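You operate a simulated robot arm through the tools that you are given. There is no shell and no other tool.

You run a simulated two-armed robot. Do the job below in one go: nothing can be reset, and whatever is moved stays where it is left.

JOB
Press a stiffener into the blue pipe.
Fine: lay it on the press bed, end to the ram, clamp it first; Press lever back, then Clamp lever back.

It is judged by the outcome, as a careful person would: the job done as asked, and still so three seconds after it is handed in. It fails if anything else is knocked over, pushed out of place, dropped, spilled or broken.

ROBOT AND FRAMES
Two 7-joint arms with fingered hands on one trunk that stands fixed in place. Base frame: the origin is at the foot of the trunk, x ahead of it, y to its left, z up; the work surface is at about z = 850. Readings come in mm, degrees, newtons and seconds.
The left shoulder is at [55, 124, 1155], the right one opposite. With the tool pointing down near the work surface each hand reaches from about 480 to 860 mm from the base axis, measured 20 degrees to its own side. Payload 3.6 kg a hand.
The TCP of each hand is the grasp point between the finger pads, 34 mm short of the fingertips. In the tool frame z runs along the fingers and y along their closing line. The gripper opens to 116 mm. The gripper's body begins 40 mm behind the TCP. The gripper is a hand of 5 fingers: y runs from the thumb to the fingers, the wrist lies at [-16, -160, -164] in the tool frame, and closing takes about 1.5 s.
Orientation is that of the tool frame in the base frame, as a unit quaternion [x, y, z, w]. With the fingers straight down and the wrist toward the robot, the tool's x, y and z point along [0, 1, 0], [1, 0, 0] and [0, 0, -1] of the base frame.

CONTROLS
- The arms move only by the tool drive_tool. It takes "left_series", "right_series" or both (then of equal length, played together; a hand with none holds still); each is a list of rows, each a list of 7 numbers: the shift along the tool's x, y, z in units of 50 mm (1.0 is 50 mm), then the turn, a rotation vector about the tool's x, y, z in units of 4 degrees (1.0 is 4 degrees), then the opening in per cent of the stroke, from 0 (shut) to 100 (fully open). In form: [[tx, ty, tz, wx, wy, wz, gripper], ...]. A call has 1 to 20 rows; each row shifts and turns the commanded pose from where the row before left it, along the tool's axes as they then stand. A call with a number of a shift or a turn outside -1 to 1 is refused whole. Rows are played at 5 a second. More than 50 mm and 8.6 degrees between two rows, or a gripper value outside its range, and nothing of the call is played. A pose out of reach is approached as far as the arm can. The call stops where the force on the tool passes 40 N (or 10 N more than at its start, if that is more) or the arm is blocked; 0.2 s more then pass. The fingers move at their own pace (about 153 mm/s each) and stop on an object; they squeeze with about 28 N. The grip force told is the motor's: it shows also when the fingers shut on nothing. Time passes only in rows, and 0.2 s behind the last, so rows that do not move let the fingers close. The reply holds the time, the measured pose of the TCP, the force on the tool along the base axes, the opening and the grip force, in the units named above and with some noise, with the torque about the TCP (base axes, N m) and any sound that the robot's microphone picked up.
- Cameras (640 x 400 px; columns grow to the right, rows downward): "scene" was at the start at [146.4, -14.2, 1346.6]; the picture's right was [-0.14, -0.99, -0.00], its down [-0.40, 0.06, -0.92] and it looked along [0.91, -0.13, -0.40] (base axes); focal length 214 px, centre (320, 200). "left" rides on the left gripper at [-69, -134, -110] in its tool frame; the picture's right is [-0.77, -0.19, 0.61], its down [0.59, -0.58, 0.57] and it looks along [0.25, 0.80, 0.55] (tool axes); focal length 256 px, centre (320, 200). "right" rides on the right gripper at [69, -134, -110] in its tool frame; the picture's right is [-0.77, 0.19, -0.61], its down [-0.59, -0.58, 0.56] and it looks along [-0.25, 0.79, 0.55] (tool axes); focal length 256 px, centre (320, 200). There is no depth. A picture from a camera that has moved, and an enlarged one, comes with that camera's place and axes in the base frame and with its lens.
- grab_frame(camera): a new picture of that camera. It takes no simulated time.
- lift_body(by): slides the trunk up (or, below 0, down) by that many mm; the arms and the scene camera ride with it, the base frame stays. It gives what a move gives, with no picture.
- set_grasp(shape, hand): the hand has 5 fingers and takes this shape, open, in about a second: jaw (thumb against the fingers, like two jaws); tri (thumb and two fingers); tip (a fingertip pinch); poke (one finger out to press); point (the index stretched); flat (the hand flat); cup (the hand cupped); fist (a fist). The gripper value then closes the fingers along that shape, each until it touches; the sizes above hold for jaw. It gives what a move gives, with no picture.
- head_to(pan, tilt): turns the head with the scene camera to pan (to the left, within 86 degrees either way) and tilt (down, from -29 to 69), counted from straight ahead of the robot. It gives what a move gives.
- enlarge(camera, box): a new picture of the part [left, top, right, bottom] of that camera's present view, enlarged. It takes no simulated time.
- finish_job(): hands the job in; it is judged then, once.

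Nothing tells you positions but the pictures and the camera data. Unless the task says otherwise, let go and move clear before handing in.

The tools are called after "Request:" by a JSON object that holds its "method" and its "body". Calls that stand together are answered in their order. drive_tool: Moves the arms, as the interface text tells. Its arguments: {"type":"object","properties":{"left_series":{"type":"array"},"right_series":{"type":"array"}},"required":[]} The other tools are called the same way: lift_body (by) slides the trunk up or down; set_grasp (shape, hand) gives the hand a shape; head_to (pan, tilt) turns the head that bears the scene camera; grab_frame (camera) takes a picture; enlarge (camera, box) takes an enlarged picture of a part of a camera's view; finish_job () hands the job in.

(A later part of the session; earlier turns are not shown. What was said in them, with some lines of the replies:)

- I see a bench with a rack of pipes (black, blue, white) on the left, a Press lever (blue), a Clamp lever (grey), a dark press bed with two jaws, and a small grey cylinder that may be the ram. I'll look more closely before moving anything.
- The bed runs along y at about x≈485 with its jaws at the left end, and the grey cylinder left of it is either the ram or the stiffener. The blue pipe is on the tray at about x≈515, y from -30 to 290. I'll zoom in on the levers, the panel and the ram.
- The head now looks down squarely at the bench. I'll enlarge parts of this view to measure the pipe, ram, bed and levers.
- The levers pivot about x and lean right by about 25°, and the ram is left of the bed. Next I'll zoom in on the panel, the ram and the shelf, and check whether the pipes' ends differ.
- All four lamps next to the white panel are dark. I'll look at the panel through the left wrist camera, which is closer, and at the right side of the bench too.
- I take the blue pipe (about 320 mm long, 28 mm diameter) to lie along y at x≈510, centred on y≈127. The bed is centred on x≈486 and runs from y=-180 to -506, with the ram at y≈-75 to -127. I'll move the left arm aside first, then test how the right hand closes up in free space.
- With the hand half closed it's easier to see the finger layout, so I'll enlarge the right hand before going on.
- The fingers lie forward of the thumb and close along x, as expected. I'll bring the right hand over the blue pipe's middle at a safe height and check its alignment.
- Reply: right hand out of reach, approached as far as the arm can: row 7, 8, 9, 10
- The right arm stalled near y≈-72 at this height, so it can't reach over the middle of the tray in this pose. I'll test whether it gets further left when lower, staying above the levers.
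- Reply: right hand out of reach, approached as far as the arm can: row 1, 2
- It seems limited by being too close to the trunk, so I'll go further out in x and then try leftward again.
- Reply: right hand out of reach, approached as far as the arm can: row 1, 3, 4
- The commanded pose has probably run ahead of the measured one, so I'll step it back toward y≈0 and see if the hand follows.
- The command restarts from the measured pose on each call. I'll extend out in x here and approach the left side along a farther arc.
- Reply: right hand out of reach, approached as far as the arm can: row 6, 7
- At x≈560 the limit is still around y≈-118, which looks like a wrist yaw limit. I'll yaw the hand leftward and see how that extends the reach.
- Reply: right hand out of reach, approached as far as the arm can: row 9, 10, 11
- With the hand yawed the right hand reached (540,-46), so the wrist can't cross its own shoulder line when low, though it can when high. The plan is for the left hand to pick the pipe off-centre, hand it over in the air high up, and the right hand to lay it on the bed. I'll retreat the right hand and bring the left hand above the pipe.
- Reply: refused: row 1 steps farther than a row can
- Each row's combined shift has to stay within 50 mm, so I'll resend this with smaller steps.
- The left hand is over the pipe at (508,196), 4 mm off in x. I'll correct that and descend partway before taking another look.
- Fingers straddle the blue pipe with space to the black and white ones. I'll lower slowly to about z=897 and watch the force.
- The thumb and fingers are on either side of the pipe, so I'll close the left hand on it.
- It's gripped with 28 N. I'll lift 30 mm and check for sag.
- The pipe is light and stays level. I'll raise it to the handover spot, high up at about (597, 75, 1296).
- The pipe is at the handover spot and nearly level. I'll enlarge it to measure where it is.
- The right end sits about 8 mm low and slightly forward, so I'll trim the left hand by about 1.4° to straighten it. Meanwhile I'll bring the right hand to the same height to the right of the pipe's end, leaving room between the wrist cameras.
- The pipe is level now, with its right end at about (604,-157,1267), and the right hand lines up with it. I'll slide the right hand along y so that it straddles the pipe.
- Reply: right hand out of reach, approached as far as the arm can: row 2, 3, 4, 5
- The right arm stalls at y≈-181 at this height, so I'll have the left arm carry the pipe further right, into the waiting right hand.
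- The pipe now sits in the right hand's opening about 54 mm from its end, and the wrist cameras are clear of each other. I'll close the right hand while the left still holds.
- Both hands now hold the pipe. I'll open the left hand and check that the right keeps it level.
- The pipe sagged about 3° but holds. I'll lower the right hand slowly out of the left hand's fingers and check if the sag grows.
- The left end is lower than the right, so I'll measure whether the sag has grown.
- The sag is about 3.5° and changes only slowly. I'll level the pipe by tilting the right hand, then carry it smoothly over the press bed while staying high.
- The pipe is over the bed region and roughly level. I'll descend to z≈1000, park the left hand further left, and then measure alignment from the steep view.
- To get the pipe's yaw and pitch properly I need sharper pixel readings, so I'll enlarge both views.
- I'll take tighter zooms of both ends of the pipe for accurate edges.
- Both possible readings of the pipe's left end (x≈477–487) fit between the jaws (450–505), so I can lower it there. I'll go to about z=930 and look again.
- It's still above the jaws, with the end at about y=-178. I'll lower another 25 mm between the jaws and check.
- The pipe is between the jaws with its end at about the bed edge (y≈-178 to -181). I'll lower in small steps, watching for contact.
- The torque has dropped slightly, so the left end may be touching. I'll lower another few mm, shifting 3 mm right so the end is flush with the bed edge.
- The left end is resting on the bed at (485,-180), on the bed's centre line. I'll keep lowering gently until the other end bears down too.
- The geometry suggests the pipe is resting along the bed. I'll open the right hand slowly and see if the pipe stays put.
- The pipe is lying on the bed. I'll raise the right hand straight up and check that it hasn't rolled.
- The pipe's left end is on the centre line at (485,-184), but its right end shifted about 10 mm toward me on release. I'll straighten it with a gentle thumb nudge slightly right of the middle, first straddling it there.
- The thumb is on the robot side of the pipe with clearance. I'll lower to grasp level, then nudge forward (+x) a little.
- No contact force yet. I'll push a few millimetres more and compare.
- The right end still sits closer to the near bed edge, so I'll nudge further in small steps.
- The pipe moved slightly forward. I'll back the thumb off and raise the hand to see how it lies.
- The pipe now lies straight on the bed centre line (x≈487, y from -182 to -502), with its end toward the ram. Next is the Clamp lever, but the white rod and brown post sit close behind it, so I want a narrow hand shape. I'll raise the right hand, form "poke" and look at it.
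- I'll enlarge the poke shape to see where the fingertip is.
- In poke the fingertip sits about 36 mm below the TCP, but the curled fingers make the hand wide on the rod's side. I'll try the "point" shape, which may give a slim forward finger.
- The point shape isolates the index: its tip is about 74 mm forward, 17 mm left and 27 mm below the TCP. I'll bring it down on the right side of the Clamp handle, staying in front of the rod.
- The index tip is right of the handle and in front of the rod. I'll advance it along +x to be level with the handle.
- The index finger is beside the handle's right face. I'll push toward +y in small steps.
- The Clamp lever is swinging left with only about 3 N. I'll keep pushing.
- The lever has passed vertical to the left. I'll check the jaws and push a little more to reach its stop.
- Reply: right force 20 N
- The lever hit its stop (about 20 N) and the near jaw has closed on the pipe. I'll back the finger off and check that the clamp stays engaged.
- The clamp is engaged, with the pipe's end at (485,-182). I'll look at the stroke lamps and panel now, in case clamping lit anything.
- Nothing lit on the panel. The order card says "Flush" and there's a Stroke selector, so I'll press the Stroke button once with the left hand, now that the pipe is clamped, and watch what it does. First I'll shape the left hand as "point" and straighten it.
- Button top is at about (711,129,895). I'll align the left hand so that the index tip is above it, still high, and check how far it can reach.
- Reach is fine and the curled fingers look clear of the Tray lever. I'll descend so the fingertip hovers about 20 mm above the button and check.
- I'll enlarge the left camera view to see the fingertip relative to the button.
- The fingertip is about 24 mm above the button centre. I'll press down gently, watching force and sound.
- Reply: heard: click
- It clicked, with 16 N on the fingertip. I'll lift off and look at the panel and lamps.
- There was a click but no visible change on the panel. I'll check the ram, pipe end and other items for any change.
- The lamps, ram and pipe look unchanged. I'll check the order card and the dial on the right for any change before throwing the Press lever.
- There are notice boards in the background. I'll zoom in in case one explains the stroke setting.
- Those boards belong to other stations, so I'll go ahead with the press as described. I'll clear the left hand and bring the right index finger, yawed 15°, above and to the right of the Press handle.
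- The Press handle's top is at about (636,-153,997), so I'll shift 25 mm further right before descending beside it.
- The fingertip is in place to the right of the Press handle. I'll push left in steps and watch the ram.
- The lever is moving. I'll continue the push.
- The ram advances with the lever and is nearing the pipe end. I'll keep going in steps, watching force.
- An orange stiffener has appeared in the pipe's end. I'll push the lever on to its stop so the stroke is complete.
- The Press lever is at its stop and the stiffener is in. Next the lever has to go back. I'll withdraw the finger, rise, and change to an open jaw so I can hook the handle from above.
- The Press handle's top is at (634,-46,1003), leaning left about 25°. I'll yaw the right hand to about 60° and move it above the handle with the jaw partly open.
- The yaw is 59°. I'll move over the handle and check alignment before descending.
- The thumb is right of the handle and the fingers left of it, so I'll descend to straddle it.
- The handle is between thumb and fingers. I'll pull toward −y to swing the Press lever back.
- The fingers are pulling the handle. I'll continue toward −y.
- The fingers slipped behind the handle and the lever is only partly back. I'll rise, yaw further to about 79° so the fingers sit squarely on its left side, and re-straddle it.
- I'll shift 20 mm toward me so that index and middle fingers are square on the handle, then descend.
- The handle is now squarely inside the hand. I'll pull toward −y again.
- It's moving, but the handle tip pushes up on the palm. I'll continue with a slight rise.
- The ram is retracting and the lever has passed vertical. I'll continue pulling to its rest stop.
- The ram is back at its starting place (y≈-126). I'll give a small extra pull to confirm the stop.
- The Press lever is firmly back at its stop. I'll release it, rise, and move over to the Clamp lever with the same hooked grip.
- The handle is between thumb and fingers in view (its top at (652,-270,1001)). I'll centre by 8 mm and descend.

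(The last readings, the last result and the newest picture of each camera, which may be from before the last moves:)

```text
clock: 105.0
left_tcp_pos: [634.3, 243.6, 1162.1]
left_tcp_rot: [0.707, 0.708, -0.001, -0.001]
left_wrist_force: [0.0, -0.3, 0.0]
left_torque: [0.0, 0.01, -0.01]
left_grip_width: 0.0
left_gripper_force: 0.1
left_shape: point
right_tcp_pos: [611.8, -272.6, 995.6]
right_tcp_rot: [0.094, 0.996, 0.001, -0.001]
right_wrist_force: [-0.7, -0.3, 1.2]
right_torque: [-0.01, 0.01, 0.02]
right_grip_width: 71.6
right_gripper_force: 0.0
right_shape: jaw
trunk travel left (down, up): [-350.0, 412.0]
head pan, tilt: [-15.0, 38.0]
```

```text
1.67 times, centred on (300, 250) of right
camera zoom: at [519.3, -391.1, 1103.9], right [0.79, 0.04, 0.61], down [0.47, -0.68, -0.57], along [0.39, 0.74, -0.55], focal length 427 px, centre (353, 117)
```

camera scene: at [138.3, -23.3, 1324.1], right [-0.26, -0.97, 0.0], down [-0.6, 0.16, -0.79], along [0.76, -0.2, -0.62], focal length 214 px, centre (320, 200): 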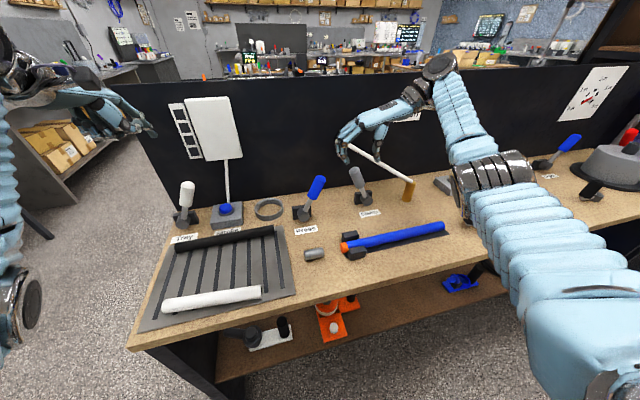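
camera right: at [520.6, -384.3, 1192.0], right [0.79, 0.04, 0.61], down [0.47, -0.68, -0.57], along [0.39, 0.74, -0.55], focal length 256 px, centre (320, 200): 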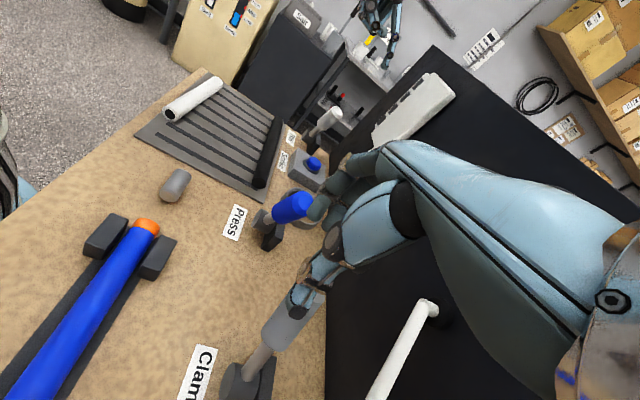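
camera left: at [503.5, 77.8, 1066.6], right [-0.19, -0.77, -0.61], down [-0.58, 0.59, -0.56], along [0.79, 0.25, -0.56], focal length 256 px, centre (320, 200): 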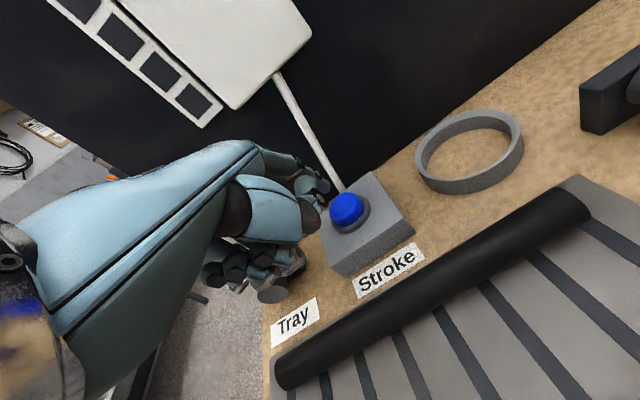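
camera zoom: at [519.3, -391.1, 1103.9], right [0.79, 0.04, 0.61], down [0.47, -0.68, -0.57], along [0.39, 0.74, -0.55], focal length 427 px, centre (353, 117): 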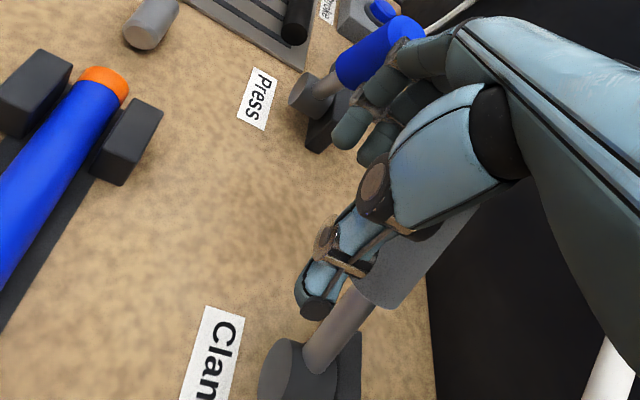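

It's straddled correctly. I'll pull toward −y to about vertical first, then narrow the opening so the thumb keeps clear of the post.

Request:
{"method": "drive_tool", "body": {"right_series": [[-0.057, -0.294, -0.05, 0, 0, 0, 60], [-0.057, -0.294, -0.1, 0, 0, 0, 58], [-0.057, -0.294, -0.1, 0, 0, 0, 56], [0, 0, 0, 0, 0, 0, 54]]}}

Request:
{"method": "enlarge", "body": {"camera": "scene", "box": [290, 120, 430, 240]}}

Request:
{"method": "enlarge", "body": {"camera": "right", "box": [180, 130, 420, 370]}}

```text
clock: 106.0
left_tcp_pos: [635.4, 242.7, 1162.9]
left_tcp_rot: [0.707, 0.707, -0.001, 0.0]
left_wrist_force: [-0.2, -0.9, 0.7]
left_torque: [-0.01, 0.03, -0.02]
left_grip_width: 0.0
left_gripper_force: 0.1
left_shape: point
right_tcp_pos: [614.1, -317.7, 1008.0]
right_tcp_rot: [0.095, 0.995, 0.001, 0.0]
right_wrist_force: [0.3, 3.3, 2.9]
right_torque: [0.14, -0.14, 0.15]
right_grip_width: 63.1
right_gripper_force: 0.0
right_shape: jaw
trunk travel left (down, up): [-350.0, 412.0]
head pan, tilt: [-15.0, 38.0]
```

```text
3.33 times, centred on (360, 180) of scene
camera zoom: at [138.0, -22.4, 1324.1], right [-0.26, -0.97, 0.0], down [-0.59, 0.16, -0.79], along [0.76, -0.2, -0.62], focal length 715 px, centre (187, 267)
```

zoom: 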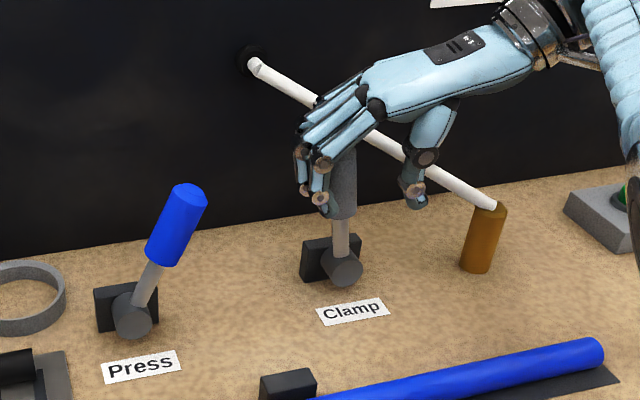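

```text
1.67 times, centred on (300, 250) of right
camera zoom: at [520.4, -436.6, 1117.4], right [0.79, 0.04, 0.61], down [0.47, -0.68, -0.57], along [0.39, 0.74, -0.55], focal length 427 px, centre (353, 117)
```

zoom: 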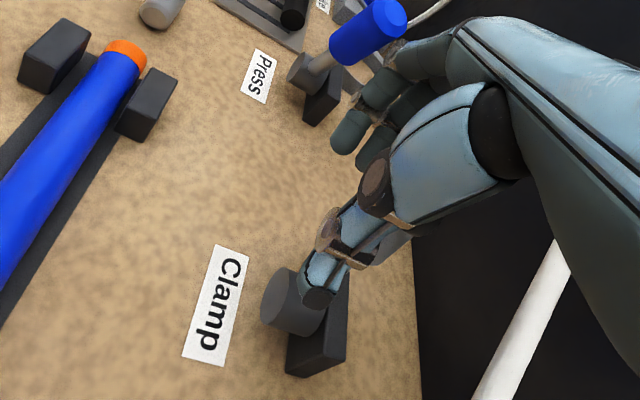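

The lever is about vertical. I'll narrow the opening and keep pulling gently.

Request:
{"method": "drive_tool", "body": {"right_series": [[0, 0, 0, 0, 0, 0, 46], [0, 0, 0, 0, 0, 0, 42], [-0.05, -0.245, 0, 0, 0, 0, 42], [-0.05, -0.245, 0.03, 0, 0, 0, 42], [0, 0, 0, 0, 0, 0, 42]]}}

Request:
{"method": "enlarge", "body": {"camera": "scene", "box": [290, 120, 430, 240]}}

Request:
{"method": "enlarge", "body": {"camera": "right", "box": [180, 130, 420, 370]}}

```text
clock: 107.2
left_tcp_pos: [635.1, 242.5, 1162.5]
left_tcp_rot: [0.707, 0.708, -0.001, -0.001]
left_wrist_force: [-0.4, 0.5, 0.2]
left_torque: [0.0, 0.03, 0.03]
left_grip_width: 0.0
left_gripper_force: 0.0
left_shape: point
right_tcp_pos: [612.5, -329.0, 1006.8]
right_tcp_rot: [0.094, 0.996, 0.001, 0.0]
right_wrist_force: [3.6, 3.0, 4.9]
right_torque: [0.18, -0.15, 0.07]
right_grip_width: 49.1
right_gripper_force: 0.1
right_shape: jaw
right hand out of reach, approached as far as the arm can: row 4
trunk travel left (down, up): [-350.0, 412.0]
head pan, tilt: [-15.0, 38.0]
```

```text
3.33 times, centred on (360, 180) of scene
camera zoom: at [138.3, -22.4, 1324.1], right [-0.26, -0.97, 0.0], down [-0.6, 0.16, -0.79], along [0.76, -0.2, -0.62], focal length 715 px, centre (187, 267)
```

zoom: 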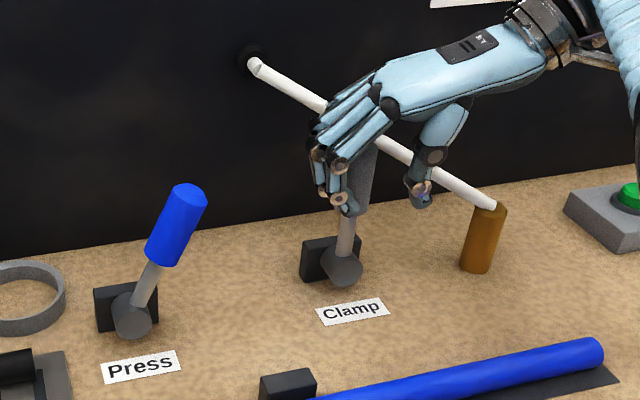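

```text
1.67 times, centred on (300, 250) of right
camera zoom: at [519.4, -447.9, 1117.2], right [0.79, 0.04, 0.61], down [0.47, -0.68, -0.57], along [0.39, 0.74, -0.55], focal length 427 px, centre (353, 117)
```

zoom: 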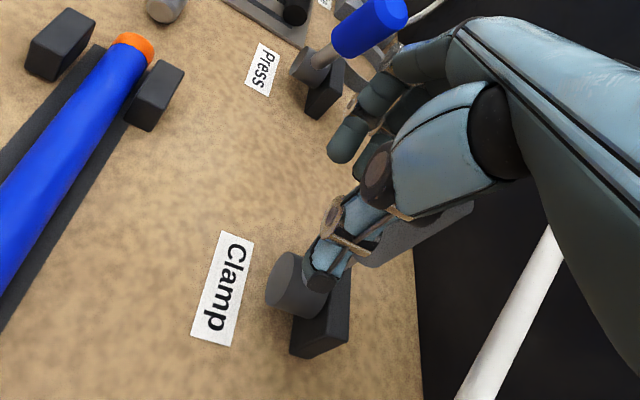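

The arm runs out of reach with this yaw, but the lever is already past vertical and there is now room on its left side. I'll rise, unwind the yaw and push the rest of the way with the closed hand from the left.

Request:
{"method": "drive_tool", "body": {"right_series": [[0, 0.06, 0, 0, 0, 0, 60], [0, 0, -0.9, 0, 0, 0, 60], [0, 0, -0.9, 0, 0, 0, 60], [0, 0, 0, 0, 0, 1, 60], [0, 0, 0, 0, 0, 1, 60], [0, 0, 0, 0, 0, 1, 60], [0, 0, 0, 0, 0, 1, 60], [0, 0, 0, 0, 0, 1, 60], [0, 0, 0, 0, 0, 1, 60], [0, 0, 0, 0, 0, 1, 60], [0, 0, 0, 0, 0, 1, 60], [0, 0, 0, 0, 0, 1, 40], [0, 0, 0, 0, 0, 1, 20], [0, 0, 0, 0, 0, 1, 0], [0, 0, 0, 0, 0, 1, 0], [0, 0, 0, 0, 0, 0, 0]]}}

Request:
{"method": "grab_frame", "body": {"camera": "scene"}}

Request:
{"method": "enlarge", "body": {"camera": "scene", "box": [280, 100, 440, 240]}}

```text
clock: 110.5
left_tcp_pos: [634.5, 242.1, 1162.2]
left_tcp_rot: [0.706, 0.708, 0.0, -0.001]
left_wrist_force: [-0.4, -1.3, -0.4]
left_torque: [0.01, 0.01, -0.02]
left_grip_width: 0.1
left_gripper_force: 0.0
left_shape: point
right_tcp_pos: [606.5, -327.0, 1096.8]
right_tcp_rot: [0.492, 0.871, 0.001, -0.003]
right_wrist_force: [0.2, 0.2, 0.4]
right_torque: [0.0, -0.04, 0.01]
right_grip_width: 2.8
right_gripper_force: 0.2
right_shape: jaw
right hand out of reach, approached as far as the arm can: row 3
trunk travel left (down, up): [-350.0, 412.0]
head pan, tilt: [-15.0, 38.0]
```

```text
taken
camera scene: at [138.3, -23.3, 1324.1], right [-0.26, -0.97, 0.0], down [-0.6, 0.16, -0.79], along [0.76, -0.2, -0.62], focal length 214 px, centre (320, 200)
```

scene: 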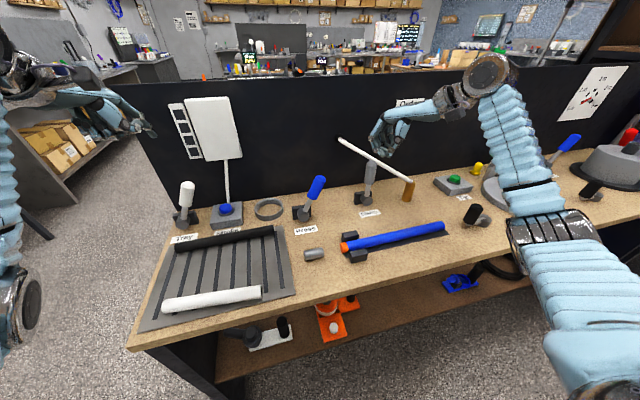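

```text
2.86 times, centred on (360, 170) of scene
camera zoom: at [138.3, -23.3, 1324.1], right [-0.26, -0.97, 0.0], down [-0.6, 0.16, -0.79], along [0.76, -0.2, -0.62], focal length 613 px, centre (206, 286)
```

zoom: 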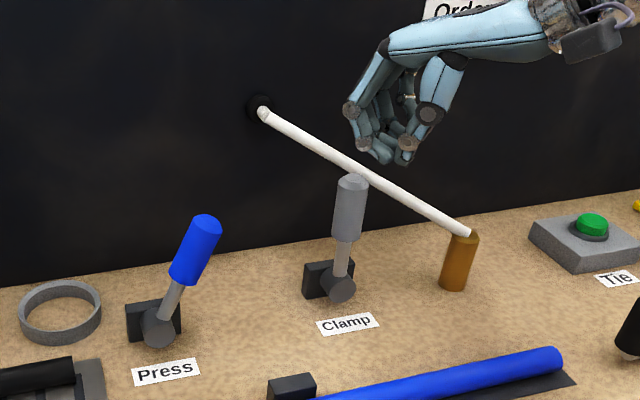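

The lever stands vertical now. I'll finish unwinding the yaw and place the closed hand to its left, between the two levers.

Request:
{"method": "drive_tool", "body": {"right_series": [[0, 0, 0, 0, 0, 1, 0], [0, 0, 0, 0, 0, 1, 0], [0, 0, 0, 0, 0, 1, 0], [0, 0, 0, 0, 0, 1, 0], [0, 0, 0, 0, 0, 1, 0], [0, 0, 0, 0, 0, 1, 0], [0, 0, 0, 0, 0, 1, 0], [0, 0, 0, 0, 0, 0.75, 0], [0.9, 0.33, 0, 0, 0, 0, 0], [0.9, 0.33, 0, 0, 0, 0, 0], [0, 0, 0, 0, 0, 0, 0]]}}

Request:
{"method": "enlarge", "body": {"camera": "scene", "box": [280, 90, 440, 230]}}

Request:
{"method": "grab_frame", "body": {"camera": "right"}}

```text
clock: 113.0
left_tcp_pos: [634.2, 241.3, 1162.9]
left_tcp_rot: [0.708, 0.706, -0.001, -0.001]
left_wrist_force: [-0.5, -0.5, -0.5]
left_torque: [0.04, -0.02, 0.03]
left_grip_width: 0.3
left_gripper_force: 0.1
left_shape: point
right_tcp_pos: [639.6, -237.2, 1096.9]
right_tcp_rot: [0.707, 0.707, 0.001, -0.001]
right_wrist_force: [1.7, 0.1, -1.8]
right_torque: [0.0, 0.05, 0.0]
right_grip_width: 0.0
right_gripper_force: 0.1
right_shape: jaw
trunk travel left (down, up): [-350.0, 412.0]
head pan, tilt: [-15.0, 38.0]
```

```text
2.86 times, centred on (360, 160) of scene
camera zoom: at [137.9, -24.4, 1324.1], right [-0.26, -0.97, 0.0], down [-0.59, 0.16, -0.79], along [0.76, -0.2, -0.62], focal length 613 px, centre (206, 314)
```

zoom: 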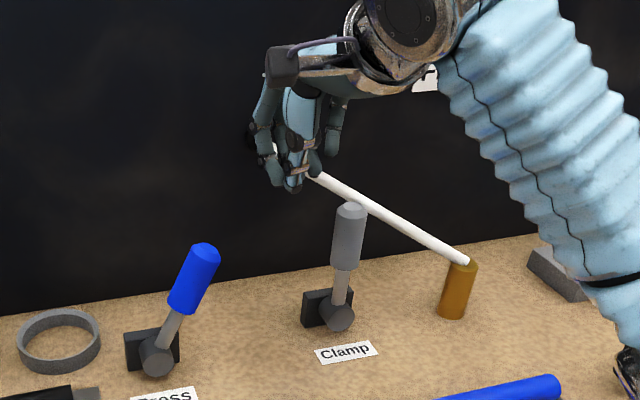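

```text
taken
camera right: at [505.2, -169.2, 1207.0], right [0.19, -0.77, 0.61], down [-0.58, -0.59, -0.57], along [0.79, -0.25, -0.56], focal length 256 px, centre (320, 200)
```

right: 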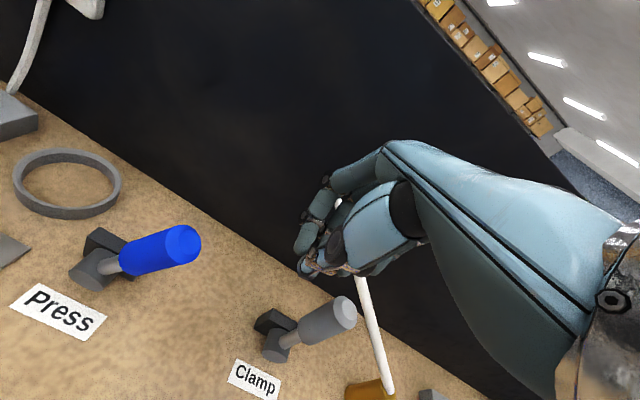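

The closed hand spans roughly y -215 to -295, so I'll shift 10 mm left before lowering it between the levers.

Request:
{"method": "drive_tool", "body": {"right_series": [[0.2, 0, 0, 0, 0, 0, 0], [0, 0, 0.8, 0, 0, 0, 0], [0, 0, 0.8, 0, 0, 0, 0], [0, 0, 0.8, 0, 0, 0, 0], [0, 0, 0, 0, 0, 0, 0]]}}

Request:
{"method": "enlarge", "body": {"camera": "scene", "box": [280, 110, 440, 250]}}

Request:
{"method": "enlarge", "body": {"camera": "right", "box": [140, 120, 440, 390]}}

```text
clock: 114.2
left_tcp_pos: [634.3, 244.0, 1163.0]
left_tcp_rot: [0.706, 0.708, 0.0, -0.001]
left_wrist_force: [-0.1, -0.3, -0.3]
left_torque: [0.01, 0.02, 0.01]
left_grip_width: 0.0
left_gripper_force: 0.0
left_shape: point
right_tcp_pos: [641.3, -227.6, 974.7]
right_tcp_rot: [0.706, 0.709, 0.001, 0.0]
right_wrist_force: [0.1, 0.8, 0.8]
right_torque: [-0.02, 0.02, 0.02]
right_grip_width: 2.6
right_gripper_force: 0.0
right_shape: jaw
trunk travel left (down, up): [-350.0, 412.0]
head pan, tilt: [-15.0, 38.0]
```

```text
2.86 times, centred on (360, 180) of scene
camera zoom: at [138.1, -23.0, 1324.1], right [-0.26, -0.97, 0.0], down [-0.59, 0.16, -0.79], along [0.76, -0.2, -0.62], focal length 613 px, centre (206, 257)
```

zoom: 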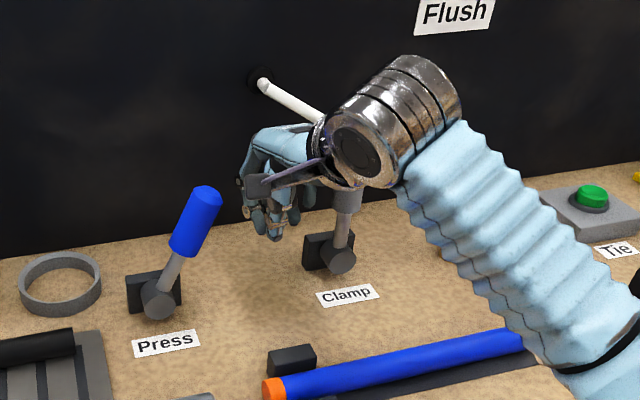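

```text
1.48 times, centred on (290, 255) of right
camera zoom: at [506.4, -159.2, 1085.5], right [0.19, -0.77, 0.61], down [-0.58, -0.59, -0.57], along [0.8, -0.24, -0.55], focal length 379 px, centre (364, 118)
```

zoom: 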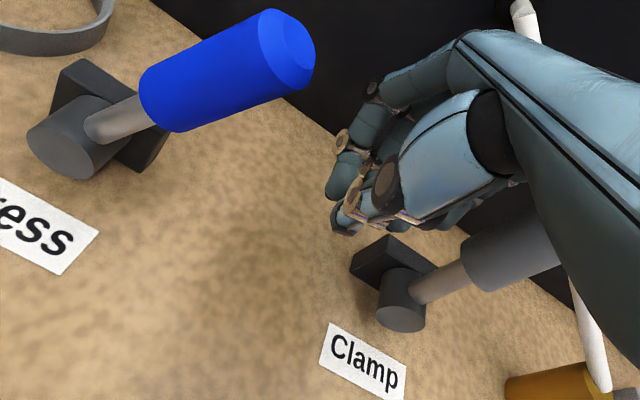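

The closed hand is left of the Clamp handle. I'll push toward −y.

Request:
{"method": "drive_tool", "body": {"right_series": [[-0.3, 0, 0, 0, 0, 0, 0], [-0.3, 0, 0, 0, 0, 0, 0], [-0.3, 0, 0, 0, 0, 0, 0], [0, 0, 0, 0, 0, 0, 0]]}}

Request:
{"method": "enlarge", "body": {"camera": "scene", "box": [280, 110, 440, 250]}}

Request:
{"method": "enlarge", "body": {"camera": "right", "box": [140, 120, 440, 390]}}

```text
clock: 115.2
left_tcp_pos: [635.5, 244.2, 1162.6]
left_tcp_rot: [0.707, 0.707, 0.0, -0.001]
left_wrist_force: [0.1, -0.7, -0.7]
left_torque: [0.0, 0.0, 0.0]
left_grip_width: 0.2
left_gripper_force: 0.0
left_shape: point
right_tcp_pos: [639.4, -272.1, 975.1]
right_tcp_rot: [0.707, 0.707, 0.001, -0.001]
right_wrist_force: [0.8, 2.4, -0.1]
right_torque: [-0.01, 0.03, 0.11]
right_grip_width: 2.7
right_gripper_force: 0.2
right_shape: jaw
trunk travel left (down, up): [-350.0, 412.0]
head pan, tilt: [-15.0, 38.0]
```

```text
2.86 times, centred on (360, 180) of scene
camera zoom: at [138.4, -22.6, 1324.1], right [-0.26, -0.97, 0.0], down [-0.6, 0.16, -0.79], along [0.76, -0.2, -0.62], focal length 613 px, centre (206, 257)
```

zoom: 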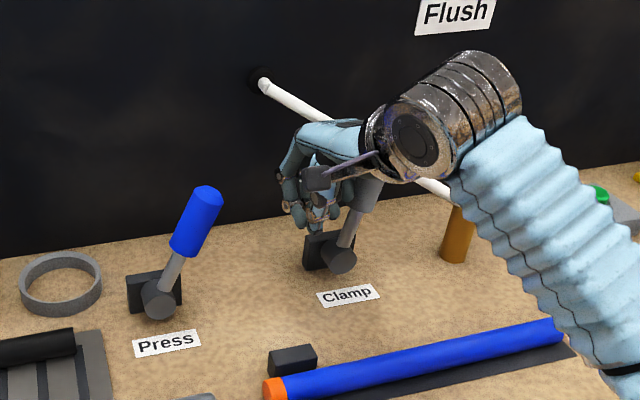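

```text
1.48 times, centred on (290, 255) of right
camera zoom: at [505.9, -203.4, 1085.6], right [0.19, -0.77, 0.61], down [-0.58, -0.59, -0.57], along [0.8, -0.24, -0.56], focal length 379 px, centre (364, 118)
```

zoom: 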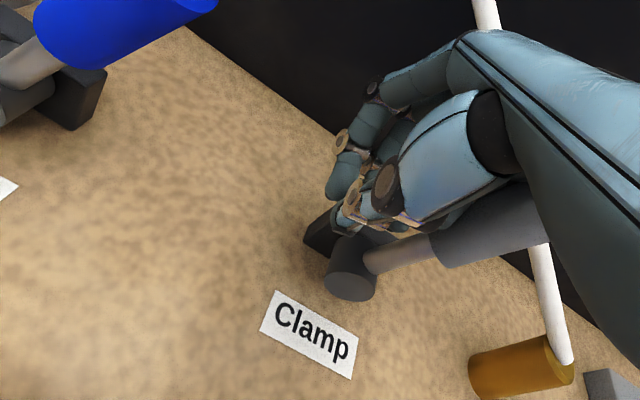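

The lever is swinging back to the right. I'll push on to its stop.

Request:
{"method": "drive_tool", "body": {"right_series": [[-0.25, 0, 0, 0, 0, 0, 0], [-0.25, 0, 0, 0, 0, 0, 0], [0, 0, 0, 0, 0, 0, 0]]}}

Request:
{"method": "enlarge", "body": {"camera": "scene", "box": [280, 110, 440, 250]}}

Request:
{"method": "enlarge", "body": {"camera": "right", "box": [140, 120, 440, 390]}}

```text
clock: 116.0
left_tcp_pos: [635.2, 244.8, 1162.4]
left_tcp_rot: [0.706, 0.708, 0.0, -0.001]
left_wrist_force: [-0.7, -0.1, -0.5]
left_torque: [0.01, -0.01, 0.0]
left_grip_width: 0.2
left_gripper_force: 0.2
left_shape: point
right_tcp_pos: [640.1, -296.0, 975.7]
right_tcp_rot: [0.706, 0.708, 0.001, -0.002]
right_wrist_force: [0.9, 6.7, -0.5]
right_torque: [0.07, 0.03, 0.13]
right_grip_width: 2.7
right_gripper_force: 0.0
right_shape: jaw
trunk travel left (down, up): [-350.0, 412.0]
head pan, tilt: [-15.0, 38.0]
```

```text
2.86 times, centred on (360, 180) of scene
camera zoom: at [138.5, -22.1, 1324.1], right [-0.26, -0.97, 0.0], down [-0.6, 0.16, -0.79], along [0.76, -0.2, -0.62], focal length 613 px, centre (206, 257)
```

zoom: 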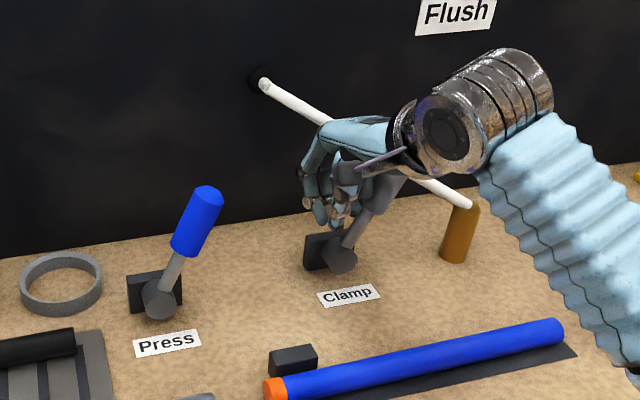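

```text
1.48 times, centred on (290, 255) of right
camera zoom: at [505.9, -227.3, 1086.0], right [0.19, -0.77, 0.61], down [-0.58, -0.59, -0.57], along [0.8, -0.24, -0.56], focal length 379 px, centre (364, 118)
```

zoom: 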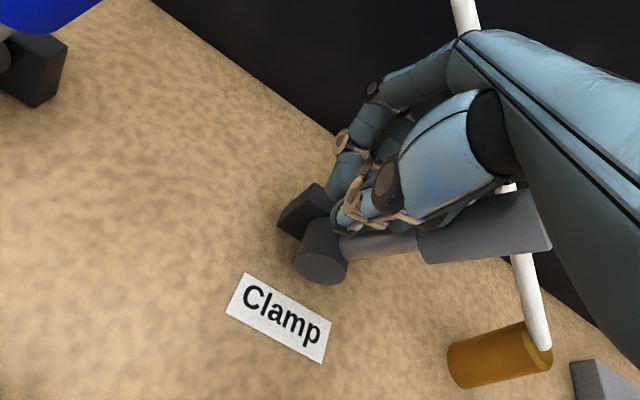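

It's near the stop (7 N). I'll make one more small push to seat it.

Request:
{"method": "drive_tool", "body": {"right_series": [[-0.1, 0, 0, 0, 0, 0, 0], [-0.06, 0, 0, 0, 0, 0, 0], [0, 0, 0, 0, 0, 0, 0]]}}

Request:
{"method": "enlarge", "body": {"camera": "scene", "box": [280, 110, 440, 250]}}

```text
clock: 116.8
left_tcp_pos: [635.5, 245.2, 1162.0]
left_tcp_rot: [0.707, 0.707, -0.001, 0.0]
left_wrist_force: [0.6, -0.6, -0.3]
left_torque: [0.01, -0.02, 0.0]
left_grip_width: 0.0
left_gripper_force: 0.0
left_shape: point
right_tcp_pos: [640.4, -300.3, 976.6]
right_tcp_rot: [0.705, 0.709, 0.0, -0.001]
right_wrist_force: [2.6, 16.4, -3.2]
right_torque: [0.17, 0.06, 0.29]
right_grip_width: 2.8
right_gripper_force: 0.1
right_shape: jaw
trunk travel left (down, up): [-350.0, 412.0]
head pan, tilt: [-15.0, 38.0]
```

```text
2.86 times, centred on (360, 180) of scene
camera zoom: at [138.9, -19.9, 1324.1], right [-0.26, -0.97, 0.0], down [-0.6, 0.16, -0.79], along [0.76, -0.2, -0.62], focal length 613 px, centre (206, 257)
```

zoom: 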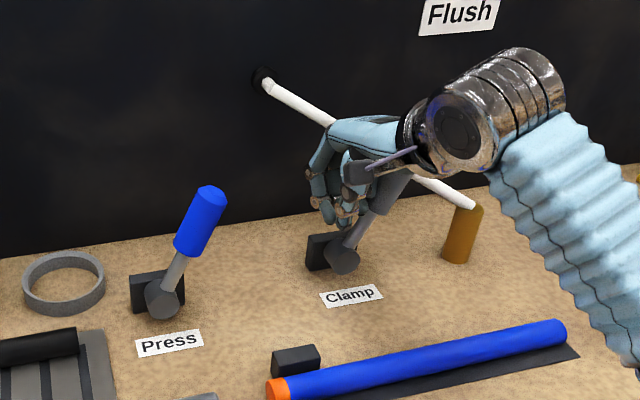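

The Clamp lever is at its stop (16 N). I'll back off to the left, rise clear and retreat, then inspect everything.

Request:
{"method": "drive_tool", "body": {"right_series": [[0.3, 0, 0, 0, 0, 0, 0], [0.2, 0, 0, 0, 0, 0, 0], [0, 0, -0.8, 0, 0, 0, 0], [0, 0, -0.9, 0, 0, 0, 0], [0, -0.3, -0.8, 0, 0, 0, 0], [-0.5, -0.8, 0, 0, 0, 0, 0], [-0.5, -0.8, 0, 0, 0, 0, 0], [-0.6, -0.5, 0, 0, 0, 0, 0], [0, 0, 0, 0, 0, 0, 0]]}}

Request:
{"method": "head_to", "body": {"pan": -12, "tilt": 45}}

Request:
{"method": "grab_frame", "body": {"camera": "scene"}}

Request:
{"method": "enlarge", "body": {"camera": "scene", "box": [290, 130, 470, 250]}}

Request:
{"method": "enlarge", "body": {"camera": "scene", "box": [310, 195, 390, 245]}}

```text
clock: 118.8
left_tcp_pos: [634.8, 243.1, 1162.6]
left_tcp_rot: [0.707, 0.707, 0.0, -0.001]
left_wrist_force: [-0.3, 0.5, -0.5]
left_torque: [0.0, 0.01, 0.02]
left_grip_width: 0.0
left_gripper_force: 0.0
left_shape: point
right_tcp_pos: [519.3, -359.1, 1100.3]
right_tcp_rot: [0.706, 0.708, 0.0, -0.001]
right_wrist_force: [-0.1, 0.3, 0.2]
right_torque: [-0.01, 0.02, -0.03]
right_grip_width: 2.6
right_gripper_force: 0.0
right_shape: jaw
trunk travel left (down, up): [-350.0, 412.0]
head pan, tilt: [-15.0, 38.0]
```

```text
clock: 119.4
left_tcp_pos: [634.3, 242.9, 1162.3]
left_tcp_rot: [0.707, 0.707, 0.0, -0.001]
left_wrist_force: [0.5, -0.1, 0.1]
left_torque: [0.0, 0.01, -0.01]
left_grip_width: 0.0
left_gripper_force: 0.1
left_shape: point
right_tcp_pos: [518.7, -361.0, 1099.3]
right_tcp_rot: [0.706, 0.708, 0.001, -0.002]
right_wrist_force: [1.0, 0.0, 0.0]
right_torque: [0.01, 0.01, 0.03]
right_grip_width: 0.0
right_gripper_force: 0.1
right_shape: jaw
trunk travel left (down, up): [-350.0, 412.0]
head pan, tilt: [-12.0, 45.0]
```

```text
taken
camera scene: at [134.3, -17.8, 1313.9], right [-0.21, -0.98, 0.0], down [-0.69, 0.15, -0.71], along [0.69, -0.15, -0.71], focal length 214 px, centre (320, 200)
```

scene: 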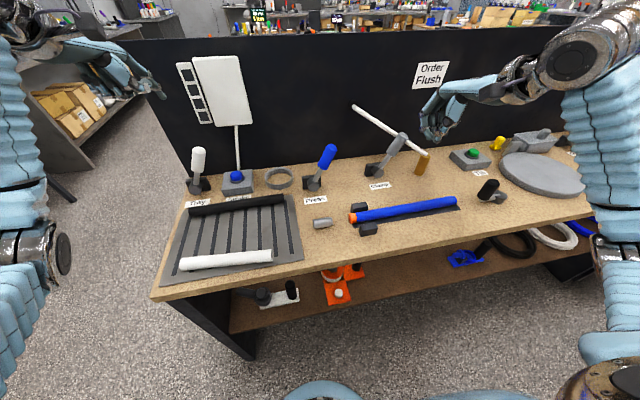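

```text
3.33 times, centred on (380, 190) of scene
camera zoom: at [134.3, -17.8, 1313.9], right [-0.21, -0.98, 0.0], down [-0.69, 0.15, -0.71], along [0.69, -0.15, -0.71], focal length 715 px, centre (120, 233)
```

zoom: 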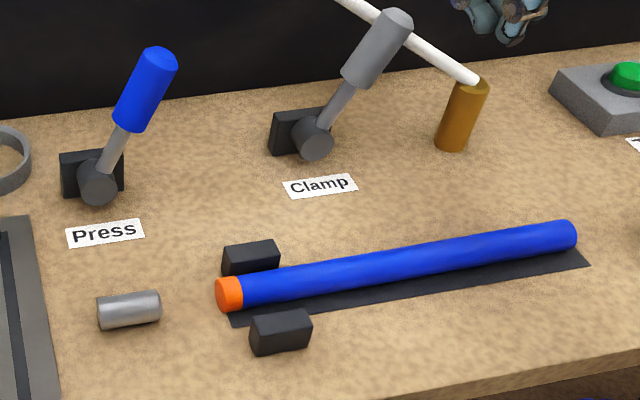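

```text
8.00 times, centred on (350, 220) of scene
camera zoom: at [134.3, -17.8, 1313.9], right [-0.21, -0.98, 0.0], down [-0.69, 0.15, -0.71], along [0.69, -0.15, -0.71], focal length 1716 px, centre (80, 40)
```

zoom: 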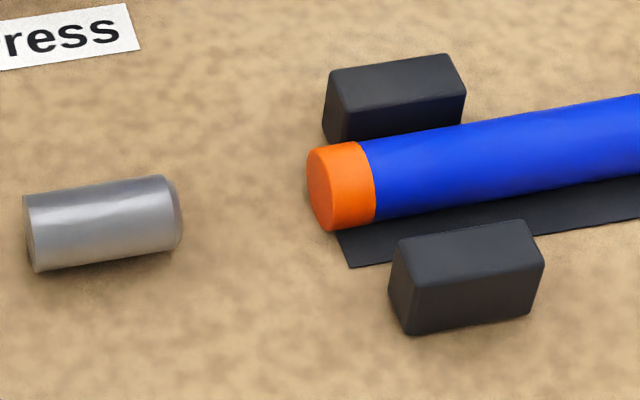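

Both levers are back, the jaws are open, and the stiffener is in the pipe end. I'll zoom in on the stiffener and the pipe's ends to see how it sits.

Request:
{"method": "enlarge", "body": {"camera": "scene", "box": [340, 200, 380, 230]}}

Request:
{"method": "enlarge", "body": {"camera": "scene", "box": [430, 180, 480, 220]}}

Request:
{"method": "grab_frame", "body": {"camera": "right"}}

```text
13.33 times, centred on (360, 215) of scene
camera zoom: at [134.3, -17.8, 1313.9], right [-0.21, -0.98, 0.0], down [-0.69, 0.15, -0.71], along [0.69, -0.15, -0.71], focal length 2860 px, centre (-213, 0)
```

zoom: 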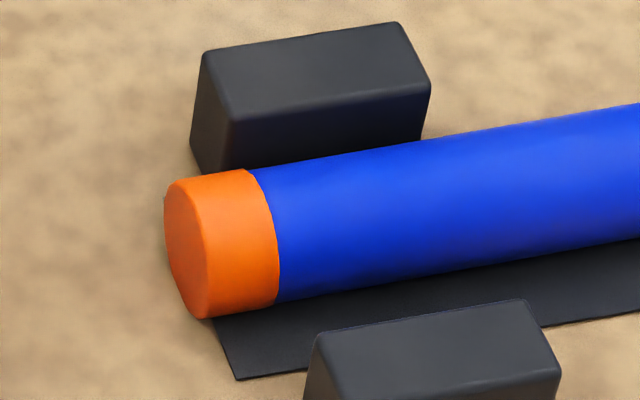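

```text
10.00 times, centred on (455, 200) of scene
camera zoom: at [134.3, -17.8, 1313.9], right [-0.21, -0.98, 0.0], down [-0.69, 0.15, -0.71], along [0.69, -0.15, -0.71], focal length 2145 px, centre (-1030, 200)
```

zoom: 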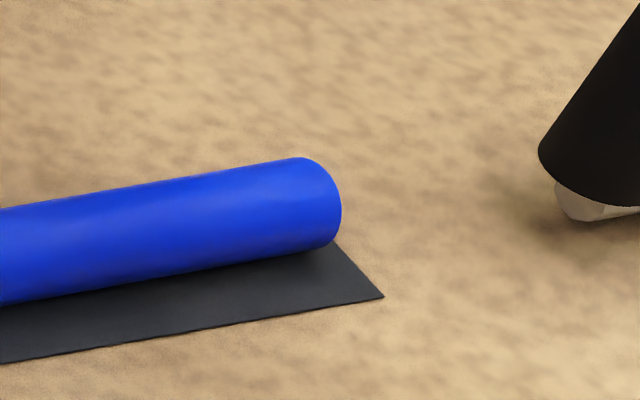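

```text
taken
camera right: at [385.2, -292.3, 1209.9], right [0.19, -0.77, 0.61], down [-0.58, -0.59, -0.57], along [0.8, -0.24, -0.56], focal length 256 px, centre (320, 200)
```

right: 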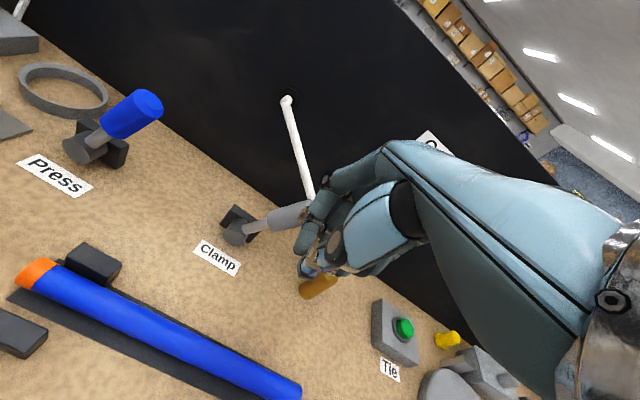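

The pipe plus stiffener still measures about 321 mm, so the stiffener sits flush, and both levers match their starting lean. I'll move both hands well clear of the bench before handing in.

Request:
{"method": "drive_tool", "body": {"right_series": [[0, -0.5, -0.7, 0, 0, 0, 0], [0, -0.5, -0.7, 0, 0, 0, 0], [-0.3, 0, -0.4, 0, 0, 0, 0], [0, 0, 0, 0, 0, 0, 0], [0, 0, 0, 0, 0, 0, 0]], "left_series": [[0, -0.3, -0.8, 0, 0, 0, 0], [0, -0.3, -0.8, 0, 0, 0, 0], [0, 0, -0.8, 0, 0, 0, 0], [0, 0, 0, 0, 0, 0, 0], [0, 0, 0, 0, 0, 0, 0]]}}

Request:
{"method": "head_to", "body": {"pan": 0, "tilt": 45}}

Request:
{"method": "grab_frame", "body": {"camera": "scene"}}

Request:
{"method": "enlarge", "body": {"camera": "scene", "box": [200, 120, 540, 280]}}

```text
clock: 120.6
left_tcp_pos: [603.1, 242.2, 1285.2]
left_tcp_rot: [0.706, 0.708, -0.001, 0.0]
left_wrist_force: [-0.4, 0.4, -0.9]
left_torque: [0.01, 0.02, -0.05]
left_grip_width: 0.1
left_gripper_force: 0.0
left_shape: point
right_tcp_pos: [469.6, -375.0, 1191.5]
right_tcp_rot: [0.705, 0.709, 0.0, -0.001]
right_wrist_force: [-0.7, -0.1, -0.3]
right_torque: [0.0, -0.01, 0.01]
right_grip_width: 3.0
right_gripper_force: 0.1
right_shape: jaw
trunk travel left (down, up): [-350.0, 412.0]
head pan, tilt: [-12.0, 45.0]
```

```text
clock: 121.4
left_tcp_pos: [603.8, 241.6, 1285.7]
left_tcp_rot: [0.707, 0.708, 0.0, -0.001]
left_wrist_force: [0.0, 0.5, 0.3]
left_torque: [-0.01, -0.01, 0.02]
left_grip_width: 0.0
left_gripper_force: 0.1
left_shape: point
right_tcp_pos: [469.2, -376.3, 1190.7]
right_tcp_rot: [0.707, 0.707, 0.001, -0.001]
right_wrist_force: [0.1, 0.0, -0.5]
right_torque: [0.01, 0.02, 0.03]
right_grip_width: 2.4
right_gripper_force: 0.0
right_shape: jaw
trunk travel left (down, up): [-350.0, 412.0]
head pan, tilt: [0.0, 45.0]
```

```text
taken
camera scene: at [136.0, -0.9, 1313.8], right [0.0, -1.0, 0.0], down [-0.71, 0.0, -0.71], along [0.71, 0.0, -0.71], focal length 214 px, centre (320, 200)
```

scene: 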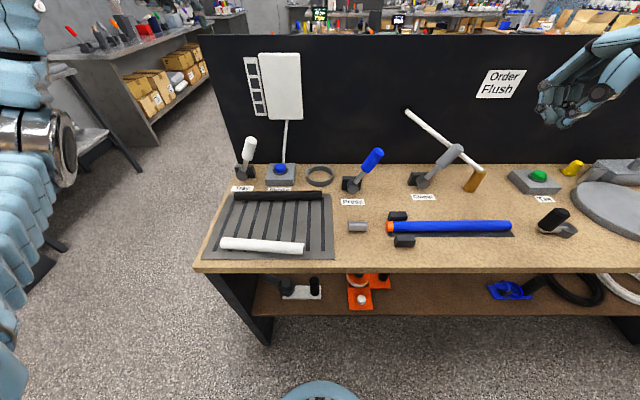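

```text
1.88 times, centred on (370, 200) of scene
camera zoom: at [136.0, -0.9, 1313.8], right [0.0, -1.0, 0.0], down [-0.71, 0.0, -0.71], along [0.71, 0.0, -0.71], focal length 404 px, centre (226, 200)
```

zoom: 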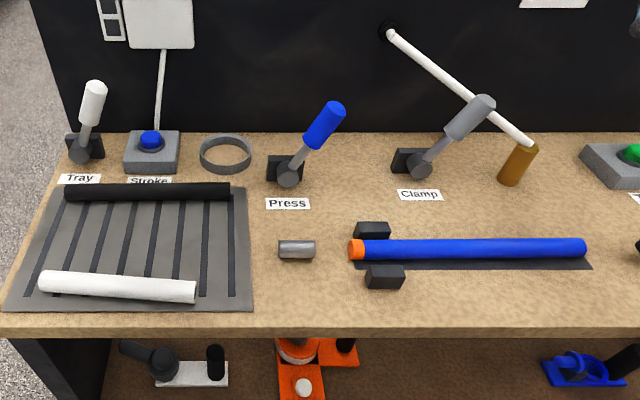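

The blue pipe lies on the bed with the orange stiffener flush in its ram end. Press and Clamp are back at rest, nothing else looks disturbed, and both hands are clear, so I'll hand the job in.

Request:
{"method": "finish_job", "body": {}}

```text
The job is handed in.
```

The stiffener is pressed into the blue pipe, and I've handed the job in. I don't know yet how it was judged.

- **Result:** The pipe lay on the press bed with its end to the ram and was clamped before pressing. The orange stiffener sits in that end. Pipe and stiffener together measure about 321 mm, the pipe's own length, so I take it as flush. I judged that from the camera pictures.
- **Levers:** I took Press back first, then Clamp. Both are at their stops, the jaws are open, and the ram has retracted.
- **Pipe position:** The pipe is still on the bed. It ended up about 5 mm nearer the ram than where I first laid it.
- **Stroke button:** I pressed the blue Stroke button once, before pressing, because the order card says "Flush" and I thought the button might set the press depth. It clicked, but no lamp lit and nothing else moved. I don't know whether it changed a setting.
- **Everything else:** As far as the pictures show, nothing else was moved or knocked over. Both hands are clear of the bench.
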